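You operate a simulated robot arm through the tools that you are given. There is no shell and no other tool.

The job below is to be done with a simulated robot arm. You get a single attempt, and the scene is never put back.

TASK
Stand the damp sponge before the hair dryer's mouth and blow it dry.
Fine: socket on, dryer on, wait till it is dry, then both off again. Set down upright: pink sponge.
Where things are to end (x, y in the base frame): pink sponge within 0.04 m of [0.23, 0.56].

It is judged by the outcome, as a careful person would: the job done as asked, and still so three seconds after it is handed in. It fails if anything else is knocked over, pushed out of place, dropped, spilled or broken.

THE ROBOT
A 6-joint arm with a two-finger gripper, fixed in place. Base frame: the origin is at the foot of the arm, x ahead of it, y to its left, z up; the work surface is at about z = 0.76. Lengths are in m, angles in degrees, forces in N, time in s.
Its first joint turns from -166.0 to 166.0 degrees. Payload 2.45 kg.
The tool frame sits at the grasp point between the pads (the TCP): z along the fingers, y along the line on which they close. The tips reach 0.02 m beyond it. The gripper opens to 0.14 m. The gripper's body begins 0.168 m behind the TCP.
Orientation is that of the tool frame in the base frame, as a unit quaternion [x, y, z, w]. With the fingers straight down and closing along the base's y, the tool's x points along the base's -x, its y along +y and its z along -z.

THE INTERFACE
- The arm moves only by the tool arm_command. Its argument "deltas" is a list of rows, each a list of 2 entries, a list of its own where there are three numbers: the shift along the base's x, y, z in m, then the turn, a rotation vector about the base's x, y, z in degrees. In form: [[[tx, ty, tz], [rx, ry, rz]], ...]. A call has 1 to 20 rows; each row shifts and turns the commanded pose from where the row before left it. "hand" is the closure in counts, from 0 (fully open) to 255 (shut), set as the call begins (left out, the last holds). Each row takes 0.2 s and may step no farther than 0.05 m and 8.6 degrees from the row before; otherwise, or with a gripper value out of range, the whole call is refused. Where a pose cannot be reached the arm comes as near as it can. A force on the tool above 90 N (or 10 N above the force at the start of the call, whichever is more), or a blocked arm, ends the call early, and 0.2 s more pass. Each finger travels about 0.045 m/s and halts on what it meets, pressing with about 34 N; the grip force reading is that of the motor and also rises with nothing between the fingers. The clock runs only during rows and for 0.2 s after the last one: add rows that do not move to give the fingers time. The reply holds the time, the measured pose of the TCP, the force on the tool along the base axes, the opening and the grip force, in the units named above and with some noise, with the torque about the TCP (base axes, N m) and any sound that the robot's microphone picked up, and new pictures: "show" is both (left out), scene, wrist or none.
- Cameras (640 x 400 px; columns grow to the right, rows downward): "scene" is fixed at [0.0514, 0.5026, 1.5108]; the picture's right is [-0.14, -0.99, 0.00], its down [-0.79, 0.11, -0.61] and it looks along [0.60, -0.08, -0.79] (base axes); focal length 346 px, centre (320, 200). "wrist" rides on the gripper at [0.078, 0.011, -0.209] in the tool frame; the picture's right is [-0.14, 0.99, 0.00], its down [-0.92, -0.13, -0.37] and it looks along [-0.37, -0.05, 0.93] (tool axes); focal length 280 px, centre (320, 200). There is no depth. A picture from a camera that has moved, and an enlarged one, comes with that camera's place and axes in the base frame and with its lens.
- close_up(camera, box): a new picture of the part [left, top, right, bottom] of that camera's present view, enlarged. No time passes.
- finish_job(): hands the job in; it is judged then, once.

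Nothing tells you positions but the pictures and the camera data. Unless the task says otherwise, let go and move clear before handing in.

The tools are called after "Call:" as a command line: name --argument value ..., lists and objects as JSON in quotes. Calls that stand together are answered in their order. arm_command: Moves the arm, as the interface text tells. Its arguments: {"type":"object","properties":{"deltas":{"type":"array","items":{"type":"array"}},"hand":{"type":"number"},"show":{"type":"string","enum":["both","scene","wrist","none"]}},"required":["deltas"]} The other tools are called the same way: close_up (camera, box) takes an enlarged picture of a part of a camera's view; finish_job () hands the job in.

At the start:

```text
clock: 0.0
tool_pos: [0.4875, 0.2713, 1.1157]
tool_rot: [0.0, 1.0, 0.0, 0.0]
force: [-0.7, -0.4, -0.3]
torque: [-0.01, 0.01, 0.01]
finger_gap: 0.1399
gripper_force: 0.0
```

scene: 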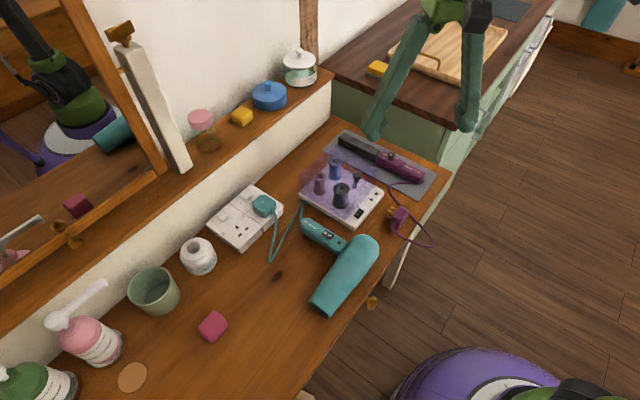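
wrist: 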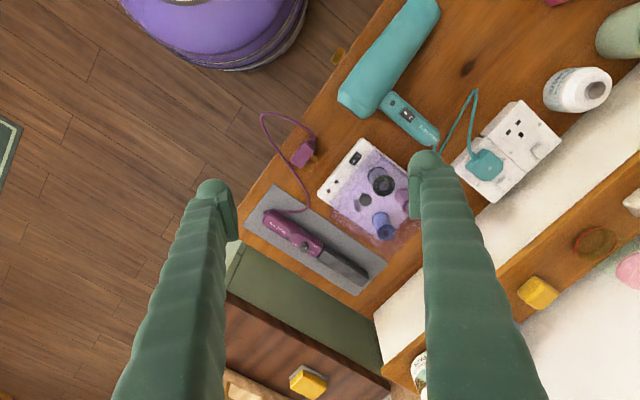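

I see a vanity table with a teal hair dryer, a white socket block with a teal plug, and a small pink block, probably the damp sponge, on the near part of the table. I'll take close-ups of these before I move anything.

Call:
close_up --camera "scene" --box '[180, 160, 300, 260]'

Call:
close_up --camera "scene" --box '[280, 190, 400, 330]'

Call:
close_up --camera "scene" --box '[90, 270, 290, 400]'

Call:
close_up --camera "wrist" --box '[320, 0, 640, 200]'

```text
4.00 times, centred on (240, 210) of scene
camera zoom: at [0.0514, 0.5026, 1.5108], right [-0.14, -0.99, 0.0], down [-0.79, 0.11, -0.61], along [0.6, -0.08, -0.79], focal length 1383 px, centre (640, 160)
```

zoom: 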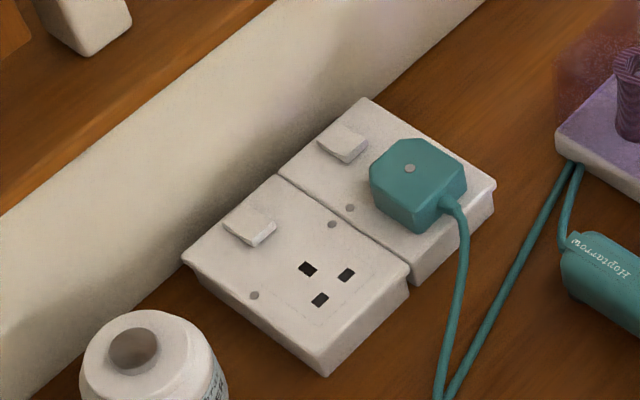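

```text
2.86 times, centred on (340, 260) of scene
camera zoom: at [0.0514, 0.5026, 1.5108], right [-0.14, -0.99, 0.0], down [-0.79, 0.11, -0.61], along [0.6, -0.08, -0.79], focal length 988 px, centre (263, 29)
```

zoom: 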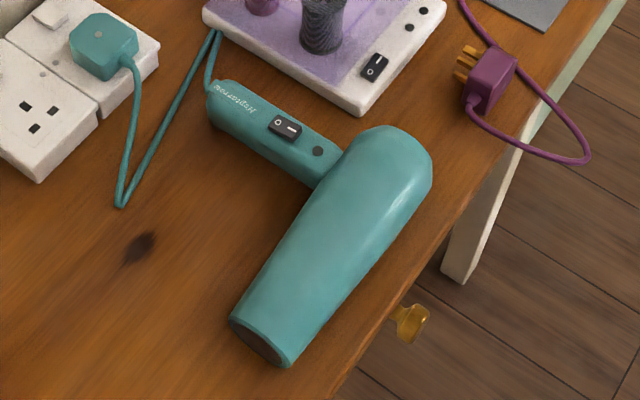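

```text
3.08 times, centred on (190, 335) of scene
camera zoom: at [0.0514, 0.5026, 1.5108], right [-0.14, -0.99, 0.0], down [-0.79, 0.11, -0.61], along [0.6, -0.08, -0.79], focal length 1064 px, centre (720, -215)
```

zoom: 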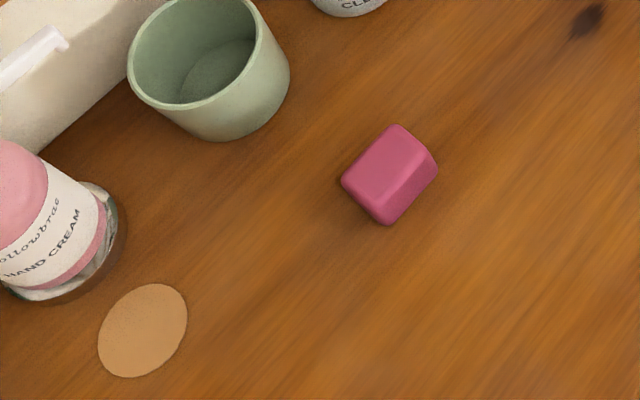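

```text
2.00 times, centred on (480, 100) of wrist
camera zoom: at [0.409, 0.2811, 1.3242], right [0.14, 0.99, 0.0], down [0.92, -0.13, 0.37], along [0.37, -0.05, -0.93], focal length 561 px, centre (0, 400)
```

zoom: 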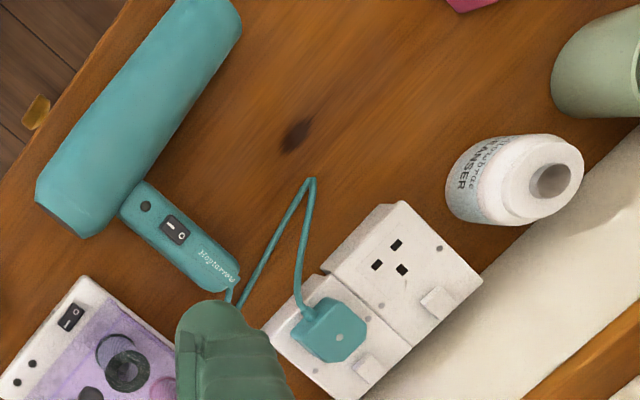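

I can see the rockers on the socket and on the dryer handle, and the sponge is at about (0.31, 0.69). I'll enlarge them further to read which way the switches tilt.

Call:
close_up --camera "scene" --box '[228, 180, 268, 205]'

Call:
close_up --camera "scene" --box '[312, 222, 344, 246]'

Call:
close_up --camera "scene" --box '[190, 300, 238, 350]'

Call:
close_up --camera "wrist" --box '[470, 100, 570, 205]'

Call:
close_up --camera "wrist" --box '[375, 85, 445, 155]'

```text
16.00 times, centred on (248, 192) of scene
camera zoom: at [0.0514, 0.5026, 1.5108], right [-0.14, -0.99, 0.0], down [-0.79, 0.11, -0.61], along [0.6, -0.08, -0.79], focal length 5534 px, centre (1472, 320)
```

zoom: 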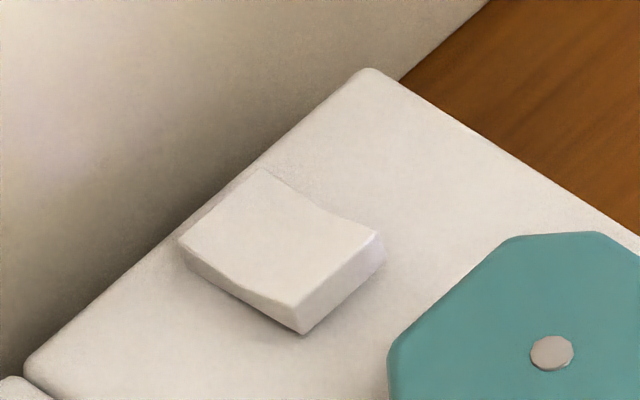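

```text
16.00 times, centred on (328, 234) of scene
camera zoom: at [0.0514, 0.5026, 1.5108], right [-0.14, -0.99, 0.0], down [-0.79, 0.11, -0.61], along [0.6, -0.08, -0.79], focal length 5534 px, centre (192, -344)
```

zoom: 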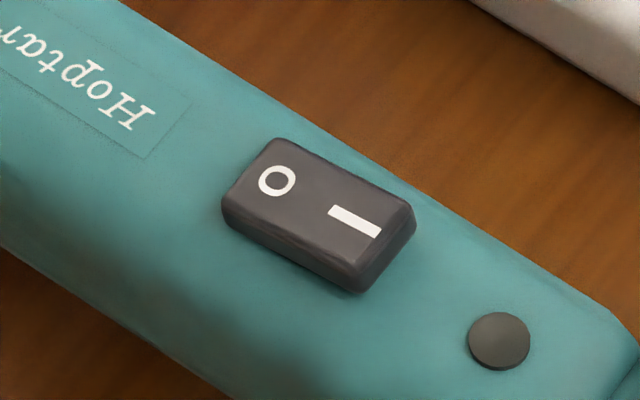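

```text
8.00 times, centred on (214, 325) of scene
camera zoom: at [0.0514, 0.5026, 1.5108], right [-0.14, -0.99, 0.0], down [-0.79, 0.11, -0.61], along [0.6, -0.08, -0.79], focal length 2767 px, centre (1168, -800)
```

zoom: 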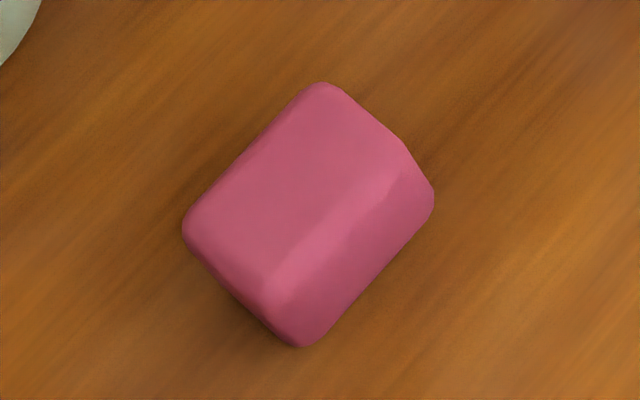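

```text
3.81 times, centred on (520, 152) of wrist
camera zoom: at [0.409, 0.2811, 1.3242], right [0.14, 0.99, 0.0], down [0.92, -0.13, 0.37], along [0.37, -0.05, -0.93], focal length 1068 px, centre (-442, 381)
```

zoom: 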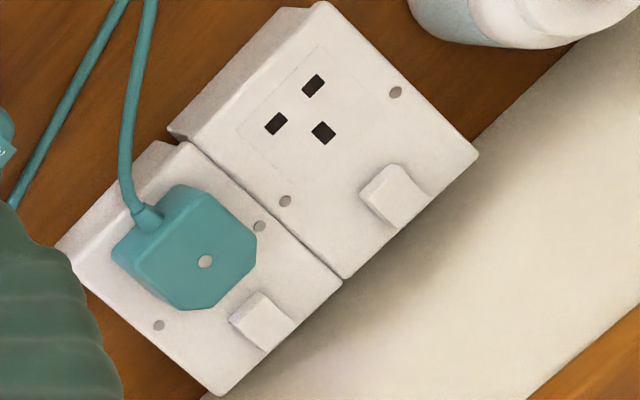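

```text
5.71 times, centred on (410, 120) of wrist
camera zoom: at [0.409, 0.2811, 1.3242], right [0.14, 0.99, 0.0], down [0.92, -0.13, 0.37], along [0.37, -0.05, -0.93], focal length 1602 px, centre (-194, 657)
```

zoom: 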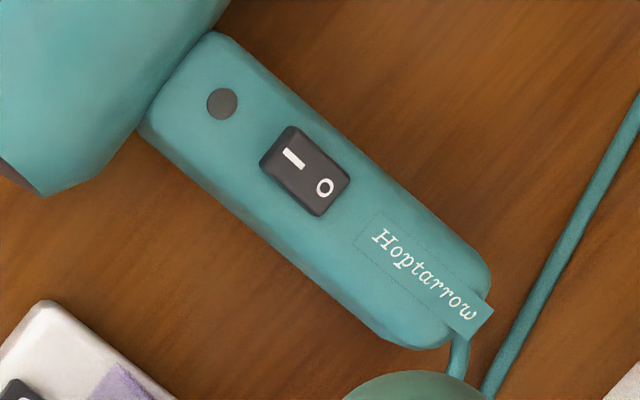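

The socket rocker by the teal plug stands proud on its plug side, which I read as off, and the dryer rocker is marked O and I. The sponge is about 0.046 × 0.035 m at (0.31, 0.69), lined up with the table at 45°. Next I'll move above it at a safe height, turn the tool −45° and look with the wrist camera.

Call:
arm_command --deltas '[[[-0.0145, 0.035, -0.005], [0, 0, -3.75]], [[-0.0145, 0.035, -0.005], [0, 0, -3.75]], [[-0.0145, 0.035, -0.005], [0, 0, -3.75]], [[-0.0145, 0.035, -0.005], [0, 0, -3.75]], [[-0.0145, 0.035, -0.005], [0, 0, -3.75]], [[-0.0145, 0.035, -0.005], [0, 0, -3.75]], [[-0.0145, 0.035, -0.005], [0, 0, -3.75]], [[-0.0145, 0.035, -0.005], [0, 0, -3.75]], [[-0.0145, 0.035, -0.005], [0, 0, -3.75]], [[-0.0145, 0.035, -0.005], [0, 0, -3.75]], [[-0.0145, 0.035, -0.005], [0, 0, -3.75]], [[-0.015, 0.035, -0.005], [0, 0, -3.75]], [[0, 0, 0], [0, 0, 0]]]' --hand 109 --show "both"

```text
clock: 2.8
tool_pos: [0.3121, 0.6915, 1.0569]
tool_rot: [0.384, 0.923, 0.0, 0.001]
force: [0.8, -0.7, 0.7]
torque: [-0.01, 0.01, 0.0]
finger_gap: 0.08
gripper_force: 0.0
camera wrist: at [0.2646, 0.7542, 1.2653], right [0.8, 0.6, 0.0], down [0.56, -0.74, 0.37], along [0.22, -0.3, -0.93], focal length 280 px, centre (320, 200)
```

scene: 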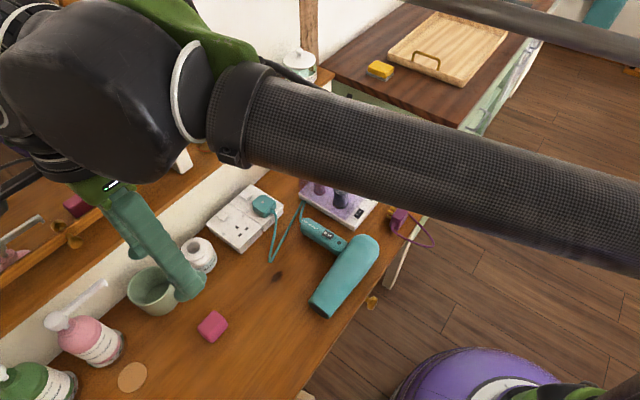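
wrist: 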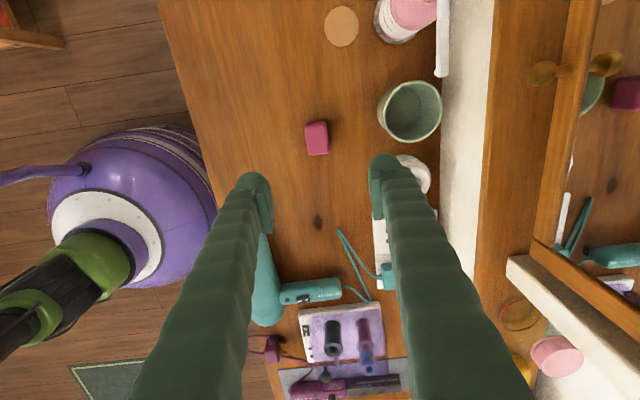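

The tool is above the sponge with its fingers turned to the table's axes, and the sponge lies near (0.306, 0.687). I'll enlarge the view to get its exact centre and orientation.

Call:
close_up --camera "wrist" --box '[280, 105, 360, 165]'

Call:
close_up --camera "wrist" --box '[240, 180, 440, 320]'

```text
6.67 times, centred on (320, 135) of wrist
camera zoom: at [0.2646, 0.7542, 1.2653], right [0.8, 0.6, 0.0], down [0.56, -0.74, 0.37], along [0.22, -0.3, -0.93], focal length 1869 px, centre (320, 633)
```

zoom: 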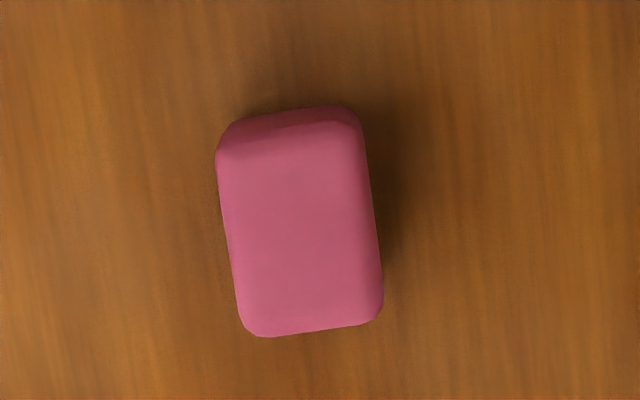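

```text
2.86 times, centred on (340, 250) of wrist
camera zoom: at [0.2646, 0.7542, 1.2653], right [0.8, 0.6, 0.0], down [0.56, -0.74, 0.37], along [0.22, -0.3, -0.93], focal length 801 px, centre (263, 57)
```

zoom: 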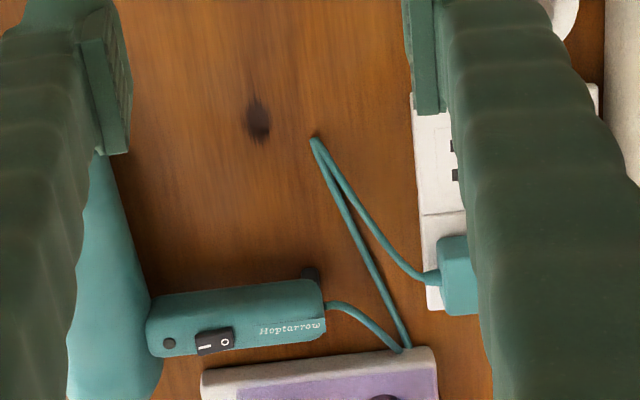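

The sponge's top is about 0.036 × 0.044 m, centred near (0.311, 0.686), and the fingers line up with its short side. I'll come down partway and check.

Call:
arm_command --deltas '[[[-0.001, -0.0025, -0.04], [0, 0, 0]], [[-0.001, -0.0025, -0.04], [0, 0, 0]], [[0, 0, -0.04], [0, 0, 0]], [[0, 0, -0.04], [0, 0, 0]], [[0, 0, -0.03], [0, 0, 0]], [[0, 0, 0], [0, 0, 0]]]' --show "both"

```text
clock: 4.2
tool_pos: [0.311, 0.687, 0.8658]
tool_rot: [0.383, 0.924, 0.0, 0.0]
force: [-0.4, -0.6, 0.0]
torque: [-0.01, 0.01, -0.01]
finger_gap: 0.0801
gripper_force: 0.0
camera wrist: at [0.2632, 0.7491, 1.0746], right [0.8, 0.6, 0.0], down [0.56, -0.74, 0.37], along [0.22, -0.29, -0.93], focal length 280 px, centre (320, 200)
```

scene: 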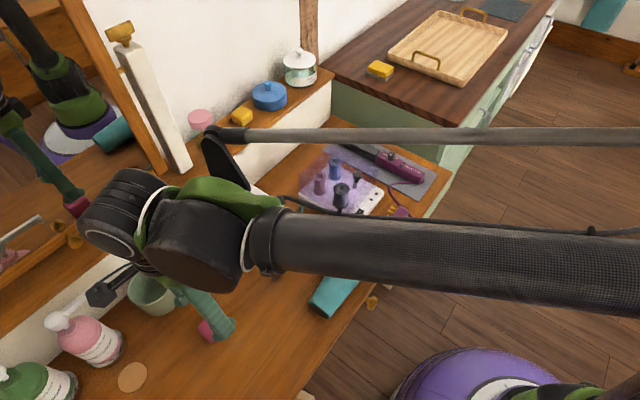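
wrist: 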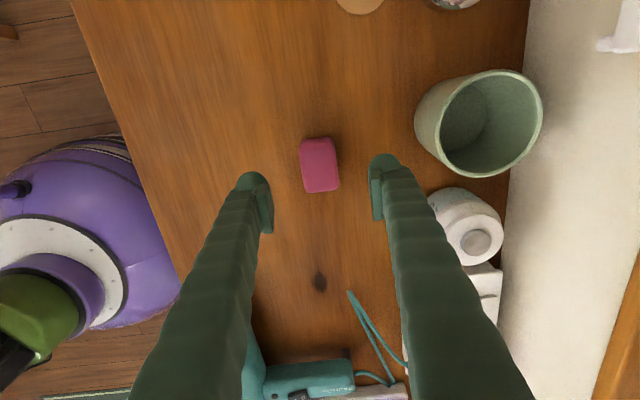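

The sponge sits centred between the fingers, and the cup is clear by a couple of centimetres. I'll go down to grasp height and close.

Call:
arm_command --deltas '[[[0, 0, -0.026], [0, 0, 0]], [[0, 0, -0.026], [0, 0, 0]], [[0, 0, -0.026], [0, 0, 0]], [[0, 0, 0], [0, 0, 0]]]' --show "wrist"

```text
clock: 5.2
tool_pos: [0.3094, 0.6853, 0.7871]
tool_rot: [0.383, 0.924, 0.0, 0.001]
force: [0.6, 0.4, -0.1]
torque: [-0.01, 0.02, 0.0]
finger_gap: 0.0802
gripper_force: 0.1
camera wrist: at [0.2626, 0.7489, 0.9963], right [0.8, 0.6, 0.0], down [0.56, -0.74, 0.37], along [0.22, -0.29, -0.93], focal length 280 px, centre (320, 200)
```

wrist: 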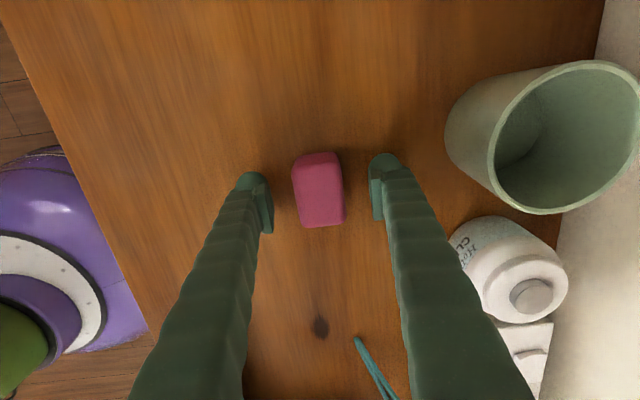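

The fingers straddle the sponge at the right height. Closing on it now, with time for the fingers to travel.

Call:
arm_command --deltas '[[[0, 0, 0], [0, 0, 0]], [[0, 0, 0], [0, 0, 0]], [[0, 0, 0], [0, 0, 0]], [[0, 0, 0], [0, 0, 0]], [[0, 0, 0], [0, 0, 0]]]' --hand 205 --show "wrist"

```text
clock: 6.4
tool_pos: [0.3093, 0.6856, 0.787]
tool_rot: [0.382, 0.924, -0.001, 0.001]
force: [-0.6, 0.2, 0.0]
torque: [-0.02, -0.04, 0.01]
finger_gap: 0.0332
gripper_force: 34.2
camera wrist: at [0.2626, 0.7489, 0.9966], right [0.8, 0.6, 0.0], down [0.56, -0.74, 0.37], along [0.22, -0.29, -0.93], focal length 280 px, centre (320, 200)
```

wrist: 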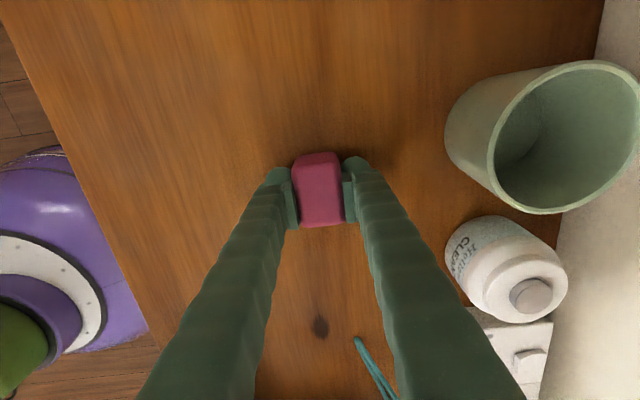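

The sponge is gripped (gap 0.033 m, 34 N). I'll lift it a little and carry it toward (0.23, 0.56), in front of the dryer's mouth.

Call:
arm_command --deltas '[[[0, 0, 0.035], [0, 0, 0]], [[0, 0, 0.035], [0, 0, 0]], [[-0.02, -0.0315, 0], [0, 0, 0]], [[-0.02, -0.0315, 0], [0, 0, 0]], [[-0.02, -0.0315, 0], [0, 0, 0]], [[-0.02, -0.0315, 0], [0, 0, 0]], [[0, 0, 0], [0, 0, 0]]]' --show "both"

```text
clock: 8.0
tool_pos: [0.2295, 0.5588, 0.8582]
tool_rot: [0.383, 0.924, -0.001, 0.001]
force: [0.0, 0.7, -0.2]
torque: [0.0, 0.02, 0.02]
finger_gap: 0.0332
gripper_force: 33.9
camera wrist: at [0.1835, 0.6222, 1.0665], right [0.8, 0.6, 0.0], down [0.56, -0.74, 0.37], along [0.22, -0.29, -0.93], focal length 280 px, centre (320, 200)
```

scene: 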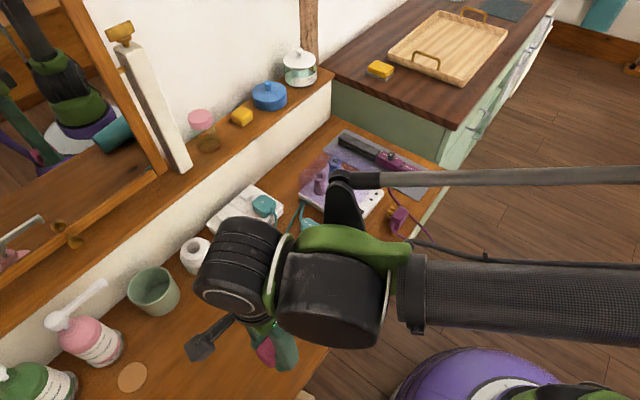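
wrist: 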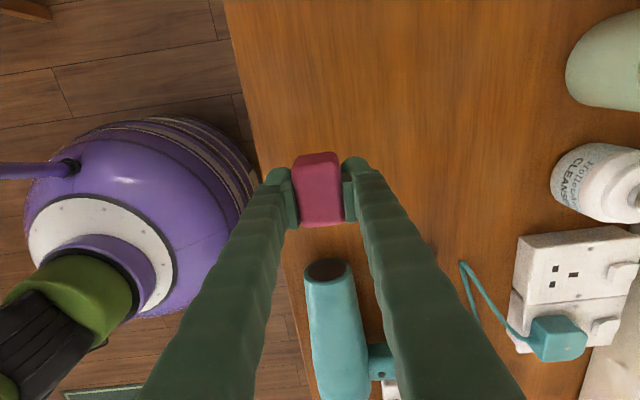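

The dryer's blowing line runs from the mouth at about (0.31, 0.468) at 45° and passes within about a centimetre of (0.23, 0.56). I'll lower the sponge here onto the table.

Call:
arm_command --deltas '[[[-0.0005, -0.001, -0.025], [0, 0, 0]], [[-0.0005, -0.001, -0.025], [0, 0, 0]], [[0, 0, -0.015], [0, 0, 0]], [[0, 0, -0.004], [0, 0, 0]], [[0, 0, 0], [0, 0, 0]]]' --show "wrist"

```text
clock: 9.2
tool_pos: [0.2297, 0.5568, 0.7876]
tool_rot: [0.382, 0.924, -0.001, 0.0]
force: [0.4, -0.1, 0.2]
torque: [0.03, 0.01, -0.02]
finger_gap: 0.0333
gripper_force: 33.6
camera wrist: at [0.1825, 0.6202, 0.9979], right [0.8, 0.6, 0.0], down [0.56, -0.74, 0.37], along [0.22, -0.29, -0.93], focal length 280 px, centre (320, 200)
```

wrist: 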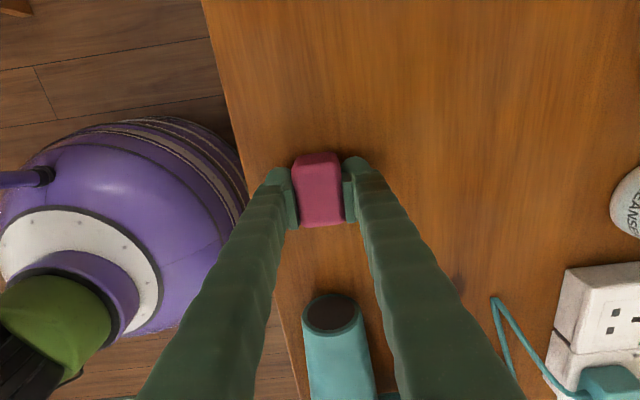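

The sponge is down at the height it was picked from, with about a millimetre to spare. I'll ease it down that last millimetre and open.

Call:
arm_command --deltas '[[[0, 0, -0.001], [0, 0, 0]], [[0, 0, 0], [0, 0, 0]]]' --show "none"

Call:
arm_command --deltas '[[[0, 0, 0], [0, 0, 0]], [[0, 0, 0], [0, 0, 0]], [[0, 0, 0], [0, 0, 0]], [[0, 0, 0], [0, 0, 0]]]' --hand 127 --show "wrist"

```text
clock: 9.8
tool_pos: [0.2294, 0.5581, 0.7886]
tool_rot: [0.382, 0.924, 0.0, 0.0]
force: [0.8, 0.4, -0.3]
torque: [-0.02, 0.03, -0.01]
finger_gap: 0.0333
gripper_force: 34.0
```

```text
clock: 10.8
tool_pos: [0.2297, 0.5569, 0.788]
tool_rot: [0.383, 0.924, -0.001, 0.0]
force: [0.5, 0.5, -0.3]
torque: [-0.01, 0.01, 0.0]
finger_gap: 0.0703
gripper_force: 0.1
camera wrist: at [0.1823, 0.6203, 0.9969], right [0.8, 0.6, 0.0], down [0.56, -0.74, 0.37], along [0.22, -0.29, -0.93], focal length 280 px, centre (320, 200)
```

wrist: 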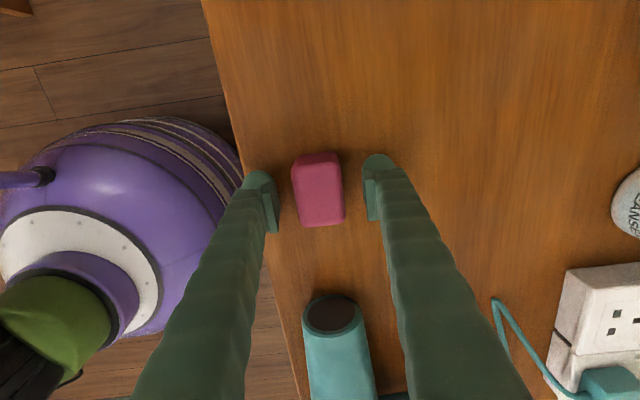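

The sponge is released and standing. I'll go straight up clear of it, then over toward the socket with the fingers closed for pressing.

Call:
arm_command --deltas '[[[0, 0, 0.03], [0, 0, 0]], [[0, 0, 0.045], [0, 0, 0]], [[0, 0, 0.045], [0, 0, 0]], [[0, 0, 0.045], [0, 0, 0]], [[0, 0, 0.045], [0, 0, 0]], [[0, 0, 0.045], [0, 0, 0]], [[0, 0, 0], [0, 0, 0]]]' --show "none"

Call:
arm_command --deltas '[[[0.04, 0.004, 0], [0, 0, 0]], [[0.04, 0.004, 0], [0, 0, 0]], [[0.04, 0.004, 0], [0, 0, 0]], [[0.04, 0.004, 0], [0, 0, 0]], [[0.04, 0.004, 0], [0, 0, 0]], [[0.04, 0.004, 0], [0, 0, 0]], [[0.04, 0.004, 0], [0, 0, 0]], [[0.04, 0.004, 0], [0, 0, 0]], [[0.04, 0.004, 0], [0, 0, 0]], [[0, 0, 0], [0, 0, 0]]]' --hand 255 --show "both"

```text
clock: 12.4
tool_pos: [0.2307, 0.5573, 1.0423]
tool_rot: [0.383, 0.924, -0.001, 0.001]
force: [0.2, -0.3, 0.7]
torque: [-0.02, -0.02, 0.0]
finger_gap: 0.0702
gripper_force: 0.0
```

```text
clock: 14.6
tool_pos: [0.5882, 0.5933, 1.0404]
tool_rot: [0.382, 0.924, -0.001, 0.001]
force: [0.7, -0.8, 0.2]
torque: [0.01, 0.0, -0.02]
finger_gap: 0.0
gripper_force: 29.3
camera wrist: at [0.5426, 0.6564, 1.2507], right [0.8, 0.6, 0.0], down [0.56, -0.74, 0.37], along [0.22, -0.29, -0.93], focal length 280 px, centre (320, 200)
```

scene: 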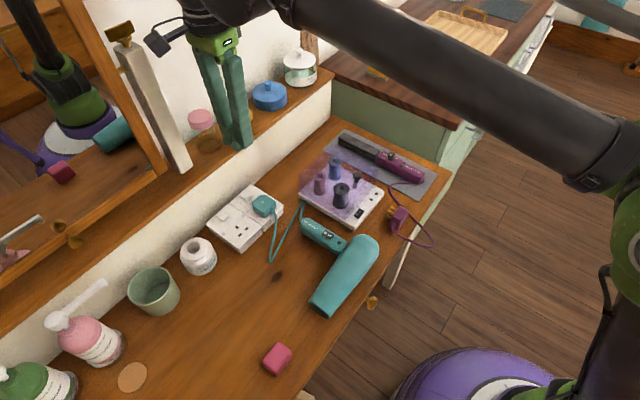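
wrist: 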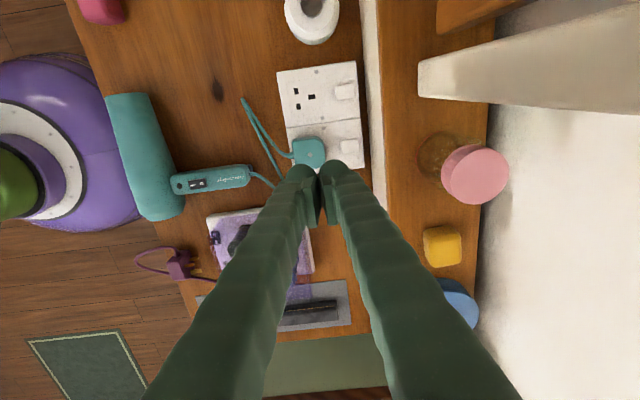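

The closed fingers are now above the socket. A pink-lidded bottle stands on the shelf right behind the rocker, with its lid at about z = 1.0, so the gripper body must keep away from it. I'll enlarge the socket and bottle to measure them.

Call:
close_up --camera "wrist" --box '[270, 50, 400, 180]'

Call:
close_up --camera "wrist" --box '[325, 120, 375, 170]'

Call:
close_up --camera "scene" --box '[170, 90, 300, 220]'

Call:
close_up --camera "scene" --box '[240, 325, 320, 390]'

```text
3.08 times, centred on (335, 115) of wrist
camera zoom: at [0.5426, 0.6564, 1.2507], right [0.8, 0.6, 0.0], down [0.56, -0.74, 0.37], along [0.22, -0.29, -0.93], focal length 863 px, centre (274, 462)
```

zoom: 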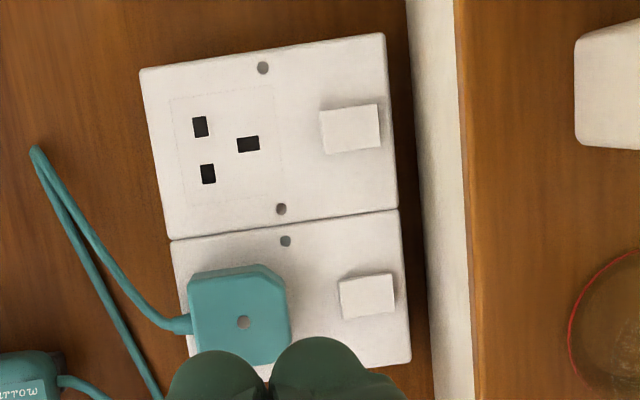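

```text
8.00 times, centred on (350, 145) of wrist
camera zoom: at [0.5426, 0.6564, 1.2507], right [0.8, 0.6, 0.0], down [0.56, -0.74, 0.37], along [0.22, -0.29, -0.93], focal length 2243 px, centre (80, 640)
```

zoom: 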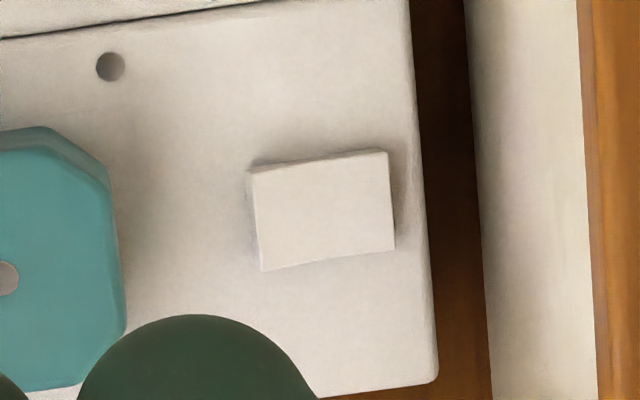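

```text
3.08 times, centred on (235, 155) of scene
camera zoom: at [0.0514, 0.5026, 1.5108], right [-0.14, -0.99, 0.0], down [-0.79, 0.11, -0.61], along [0.6, -0.08, -0.79], focal length 1064 px, centre (582, 338)
```

zoom: 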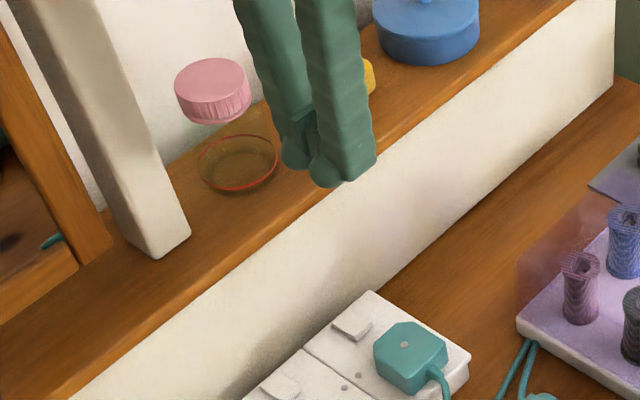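

```text
6.15 times, centred on (280, 358) of scene
camera zoom: at [0.0514, 0.5026, 1.5108], right [-0.14, -0.99, 0.0], down [-0.79, 0.11, -0.61], along [0.6, -0.08, -0.79], focal length 2128 px, centre (566, -769)
```

zoom: 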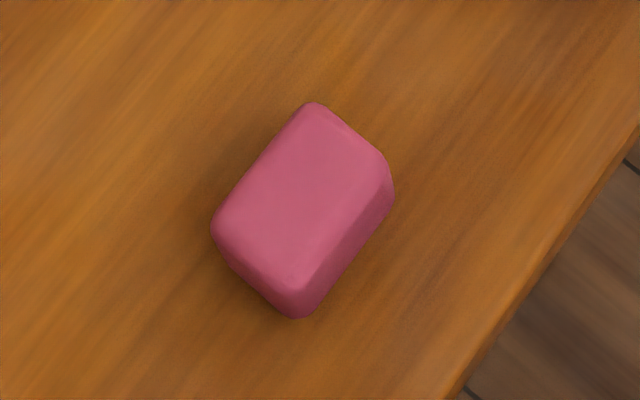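

The socket rocker centre is about (0.635, 0.616) on a plate at z ≈ 0.80, with the wall about 3.5 cm behind it and the plug about 4 cm in front. I want the real shape of the fingertips before choosing how to press, so I'll enlarge them.

Call:
close_up --camera "scene" --box '[215, 90, 265, 160]'

Call:
close_up --camera "wrist" --box '[270, 150, 370, 230]'

```text
5.71 times, centred on (240, 125) of scene
camera zoom: at [0.0514, 0.5026, 1.5108], right [-0.14, -0.99, 0.0], down [-0.79, 0.11, -0.61], along [0.6, -0.08, -0.79], focal length 1976 px, centre (777, 629)
```

zoom: 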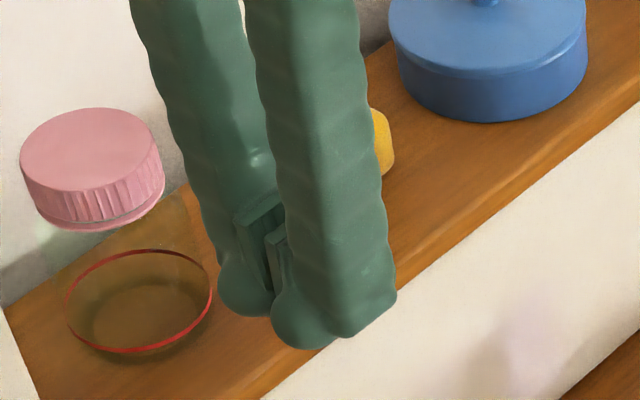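

```text
5.00 times, centred on (320, 190) of wrist
camera zoom: at [0.5426, 0.6564, 1.2507], right [0.8, 0.6, 0.0], down [0.56, -0.74, 0.37], along [0.22, -0.29, -0.93], focal length 1402 px, centre (320, 250)
```

zoom: 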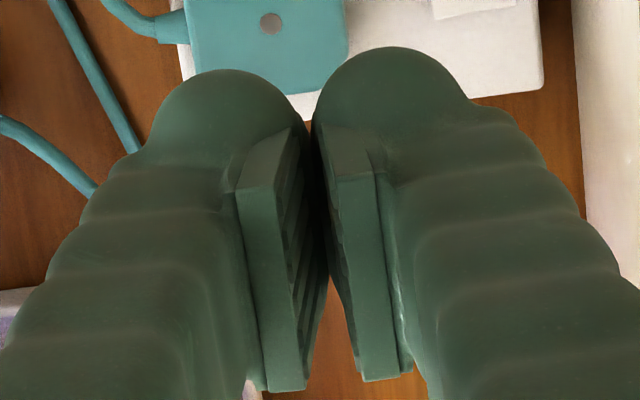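

The fingertips look domed and thicker than stated, so I'll press with one finger only. With the gripper open 0.12 m across the plug, the wall-side finger lands on the plug-side half of the rocker, and the gripper body stays clear of the bottle. Moving above that spot first.

Call:
arm_command --deltas '[[[-0.006, -0.018, 0], [0, 0, 0]], [[-0.0056, -0.0172, 0], [0, 0, 0]], [[0, 0, -0.04], [0, 0, 0]], [[0, 0, -0.04], [0, 0, 0]], [[0, 0, -0.04], [0, 0, 0]], [[0, 0, 0], [0, 0, 0]], [[0, 0, 0], [0, 0, 0]]]' --hand 36 --show "both"

```text
clock: 16.2
tool_pos: [0.5773, 0.5569, 0.921]
tool_rot: [0.383, 0.924, 0.0, 0.001]
force: [-0.4, -1.1, 0.8]
torque: [0.0, 0.0, 0.02]
finger_gap: 0.1202
gripper_force: 0.1
camera wrist: at [0.5302, 0.6208, 1.1303], right [0.8, 0.6, 0.0], down [0.56, -0.74, 0.37], along [0.22, -0.29, -0.93], focal length 280 px, centre (320, 200)
```

scene: 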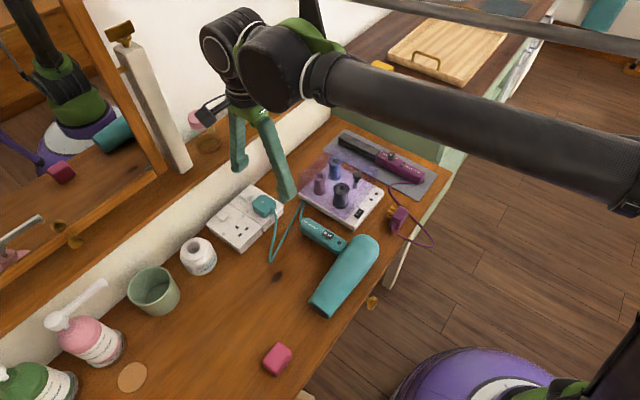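
wrist: 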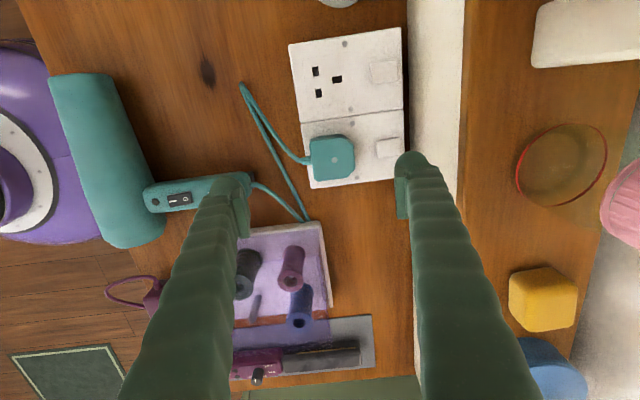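

The fingers straddle the socket from above. I'll check where the wall-side fingertip sits relative to the rocker.

Call:
close_up --camera "wrist" --box '[290, 100, 450, 230]'

Call:
close_up --camera "scene" --box '[200, 120, 320, 240]'

```text
3.08 times, centred on (370, 165) of wrist
camera zoom: at [0.5302, 0.6208, 1.1303], right [0.8, 0.6, 0.0], down [0.56, -0.74, 0.37], along [0.22, -0.29, -0.93], focal length 863 px, centre (166, 308)
```

zoom: 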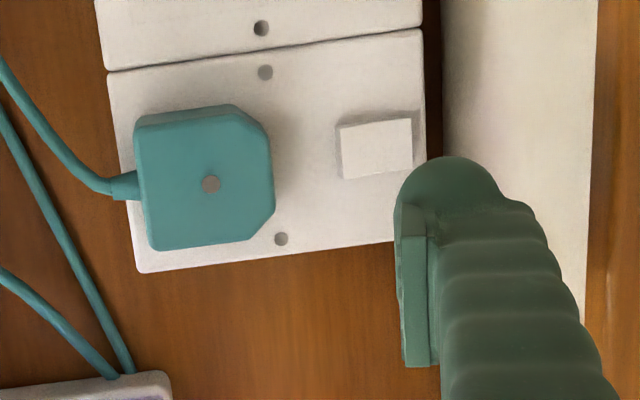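

```text
3.33 times, centred on (260, 180) of scene
camera zoom: at [0.0514, 0.5026, 1.5108], right [-0.14, -0.99, 0.0], down [-0.79, 0.11, -0.61], along [0.6, -0.08, -0.79], focal length 1153 px, centre (520, 267)
```

zoom: 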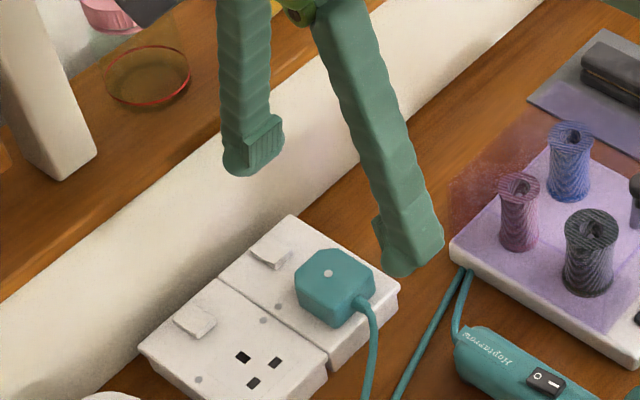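

The rocker centre measures 0.081 m from the tool centre along the closing line, so the fingertip will meet its plug-side half, clear of plug and wall. Going down most of the way, then in small steps.

Call:
arm_command --deltas '[[[0, 0, -0.03], [0, 0, 0]], [[0, 0, -0.03], [0, 0, 0]], [[0, 0, -0.02], [0, 0, 0]], [[0, 0, 0], [0, 0, 0]]]' --show "both"

```text
clock: 17.2
tool_pos: [0.5766, 0.5581, 0.8412]
tool_rot: [0.383, 0.924, 0.0, 0.001]
force: [-0.6, 1.1, 0.5]
torque: [0.02, 0.03, 0.04]
finger_gap: 0.1202
gripper_force: 0.0
camera wrist: at [0.5298, 0.6209, 1.0507], right [0.8, 0.6, 0.0], down [0.56, -0.74, 0.37], along [0.22, -0.29, -0.93], focal length 280 px, centre (320, 200)
```

scene: 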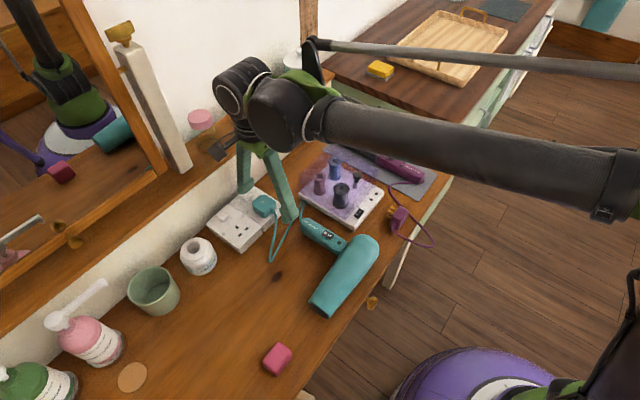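
wrist: 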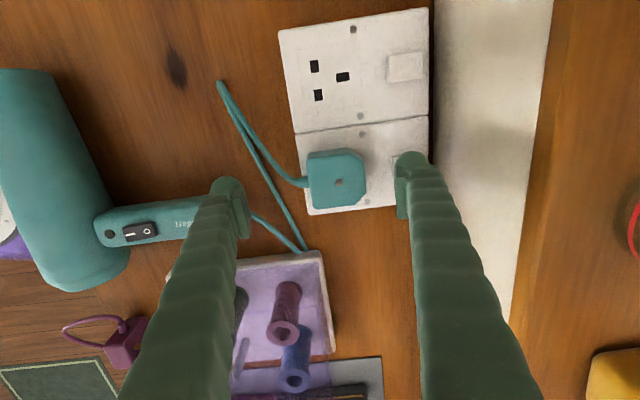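

The room-side finger is only a few millimetres from the end of the dryer handle. I'll narrow the opening to 0.11 m and shift the tool 5 mm toward the wall, which keeps the pressing finger where it is.

Call:
arm_command --deltas '[[[0.0035, 0.0035, 0], [0, 0, 0]], [[0, 0, 0], [0, 0, 0]], [[0, 0, 0], [0, 0, 0]]]' --hand 55 --show "both"

Call:
close_up --camera "scene" --box '[200, 140, 320, 240]'

Call:
close_up --camera "wrist" --box '[350, 120, 450, 220]'

```text
clock: 18.0
tool_pos: [0.5802, 0.5612, 0.8409]
tool_rot: [0.383, 0.924, 0.0, 0.002]
force: [-0.1, 0.3, -0.3]
torque: [-0.03, -0.02, 0.0]
finger_gap: 0.1099
gripper_force: 0.0
camera wrist: at [0.5338, 0.6241, 1.0511], right [0.8, 0.6, 0.0], down [0.56, -0.74, 0.37], along [0.22, -0.29, -0.93], focal length 280 px, centre (320, 200)
```

scene: 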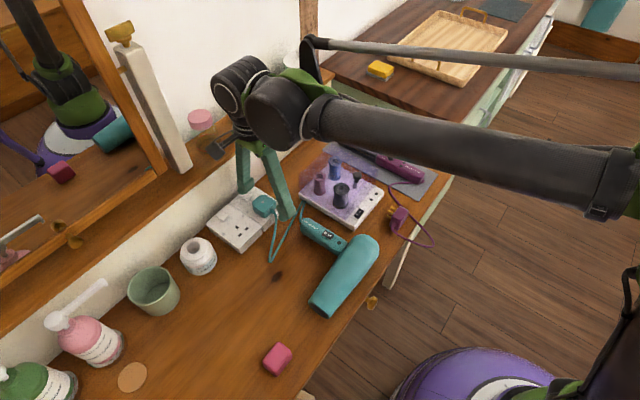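
wrist: 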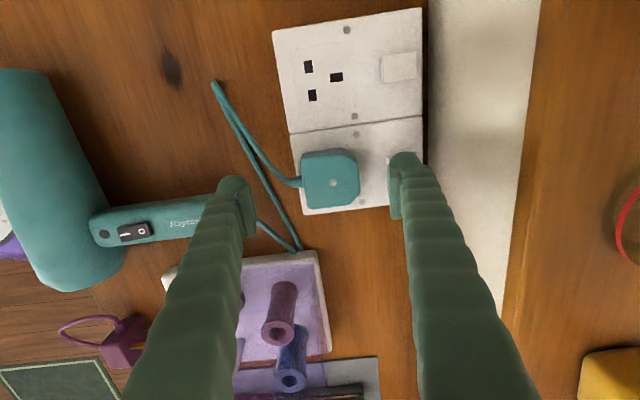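

```text
4.00 times, centred on (260, 190) of scene
camera zoom: at [0.0514, 0.5026, 1.5108], right [-0.14, -0.99, 0.0], down [-0.79, 0.11, -0.61], along [0.6, -0.08, -0.79], focal length 1383 px, centre (560, 240)
```

zoom: 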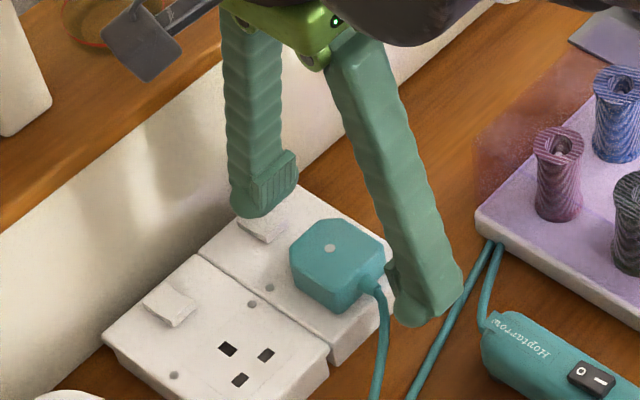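

```text
4.00 times, centred on (400, 170) of wrist
camera zoom: at [0.5338, 0.6241, 1.0511], right [0.8, 0.6, 0.0], down [0.56, -0.74, 0.37], along [0.22, -0.29, -0.93], focal length 1122 px, centre (0, 320)
```

zoom: 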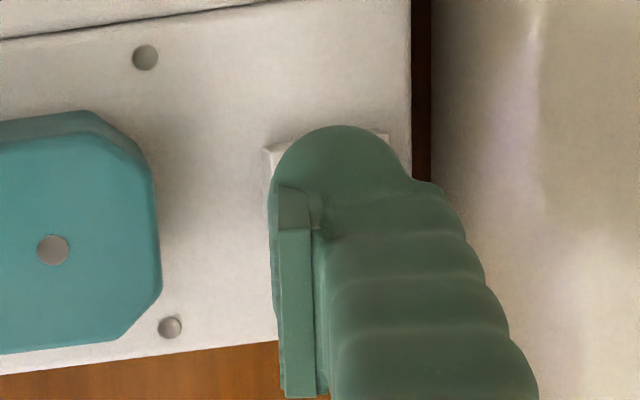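

The finger overlaps the rocker's plug-side half, and I'll bias it another 2 mm toward the plug. Now coming down in small steps, watching for force or a click.

Call:
arm_command --deltas '[[[-0.0014, -0.0014, -0.003], [0, 0, 0]], [[0, 0, -0.003], [0, 0, 0]], [[0, 0, -0.003], [0, 0, 0]], [[0, 0, 0], [0, 0, 0]]]' --show "none"

Call:
arm_command --deltas '[[[0, 0, -0.002], [0, 0, 0]], [[0, 0, 0], [0, 0, 0]]]' --show "none"

Call:
arm_command --deltas '[[[0, 0, -0.002], [0, 0, 0]], [[0, 0, 0], [0, 0, 0]]]' --show "both"

```text
clock: 19.0
tool_pos: [0.5799, 0.5602, 0.8338]
tool_rot: [0.383, 0.924, -0.001, 0.001]
force: [0.8, 0.1, -0.9]
torque: [0.0, 0.01, -0.04]
finger_gap: 0.11
gripper_force: 0.1
```

```text
clock: 19.6
tool_pos: [0.5799, 0.5609, 0.8295]
tool_rot: [0.383, 0.924, -0.001, 0.001]
force: [0.0, 0.5, -0.5]
torque: [0.02, 0.01, 0.04]
finger_gap: 0.1097
gripper_force: 0.0
```

```text
clock: 20.2
tool_pos: [0.5793, 0.5606, 0.827]
tool_rot: [0.382, 0.924, -0.001, 0.0]
force: [0.2, 0.8, 1.0]
torque: [-0.02, -0.02, 0.05]
finger_gap: 0.1098
gripper_force: 0.1
camera wrist: at [0.5325, 0.6232, 1.0379], right [0.8, 0.6, 0.0], down [0.56, -0.74, 0.37], along [0.22, -0.29, -0.93], focal length 280 px, centre (320, 200)
```

scene: 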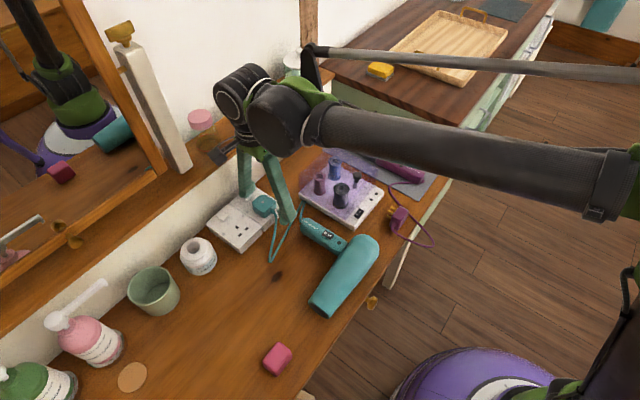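
wrist: 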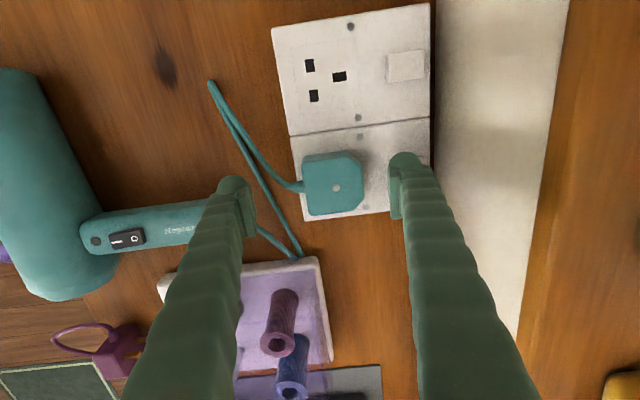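

No contact yet with the tip at about z = 0.807. Continuing down in 2 mm steps.

Call:
arm_command --deltas '[[[0, 0, -0.002], [0, 0, 0]], [[0, 0, 0], [0, 0, 0]]]' --show "none"

Call:
arm_command --deltas '[[[0, 0, -0.002], [0, 0, 0]], [[0, 0, 0], [0, 0, 0]]]' --show "none"

Call:
arm_command --deltas '[[[0, 0, -0.002], [0, 0, 0]], [[0, 0, 0], [0, 0, 0]]]' --show "both"

```text
clock: 20.8
tool_pos: [0.5791, 0.5597, 0.828]
tool_rot: [0.382, 0.924, -0.001, 0.001]
force: [-0.6, 0.7, 0.1]
torque: [0.02, 0.01, 0.03]
finger_gap: 0.1097
gripper_force: 0.1
```

```text
clock: 21.4
tool_pos: [0.5799, 0.5591, 0.8252]
tool_rot: [0.382, 0.924, 0.0, 0.001]
force: [0.3, 0.7, 0.6]
torque: [0.01, -0.04, -0.01]
finger_gap: 0.11
gripper_force: 0.0
```

```text
clock: 22.0
tool_pos: [0.5801, 0.5604, 0.8231]
tool_rot: [0.382, 0.924, 0.0, 0.001]
force: [-0.1, -0.3, -0.1]
torque: [-0.01, 0.02, 0.01]
finger_gap: 0.1099
gripper_force: 0.0
camera wrist: at [0.5329, 0.6233, 1.0321], right [0.8, 0.6, 0.0], down [0.56, -0.74, 0.37], along [0.22, -0.29, -0.93], focal length 280 px, centre (320, 200)
```

scene: 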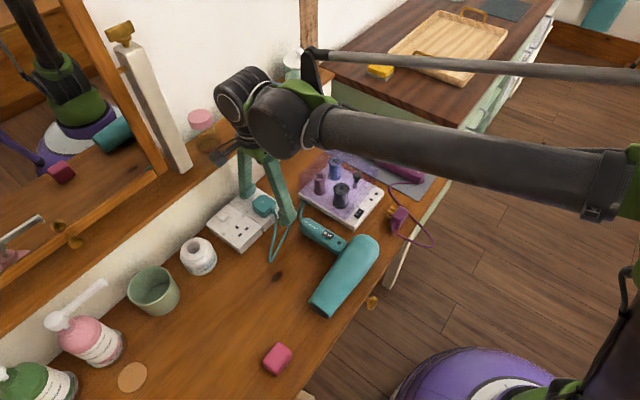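
wrist: 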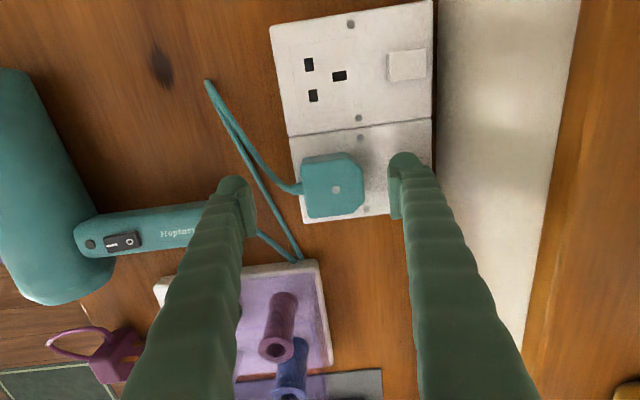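

Still free at tip z ≈ 0.803. Comparing two views puts the plate lower than I first took it, at about z = 0.79, which also moves the rocker about 3 mm toward the wall. I'll shift 3 mm that way and keep descending.

Call:
arm_command --deltas '[[[0.002, 0.002, -0.001], [0, 0, 0]], [[0, 0, -0.002], [0, 0, 0]], [[0, 0, 0], [0, 0, 0]]]' --show "none"

Call:
arm_command --deltas '[[[0, 0, -0.002], [0, 0, 0]], [[0, 0, 0], [0, 0, 0]]]' --show "none"

Call:
arm_command --deltas '[[[0, 0, -0.002], [0, 0, 0]], [[0, 0, 0], [0, 0, 0]]]' --show "scene"

```text
clock: 22.8
tool_pos: [0.5812, 0.5614, 0.8203]
tool_rot: [0.382, 0.924, 0.0, 0.001]
force: [-0.8, 1.1, 2.2]
torque: [0.11, -0.12, 0.05]
finger_gap: 0.1097
gripper_force: 0.1
```

```text
clock: 23.4
tool_pos: [0.5816, 0.5623, 0.8184]
tool_rot: [0.382, 0.924, -0.001, 0.001]
force: [0.3, 0.0, 4.3]
torque: [0.16, -0.1, -0.01]
finger_gap: 0.1103
gripper_force: 0.3
```

```text
clock: 24.0
tool_pos: [0.5816, 0.5612, 0.8175]
tool_rot: [0.382, 0.924, -0.001, 0.001]
force: [-2.3, -4.2, 31.8]
torque: [1.51, -1.4, -0.13]
finger_gap: 0.1122
gripper_force: 1.3
```

scene: 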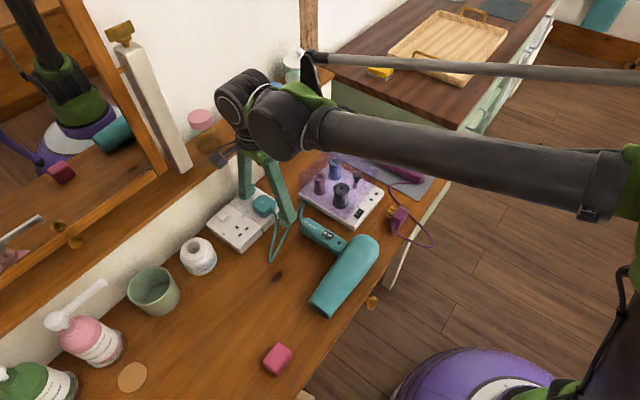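

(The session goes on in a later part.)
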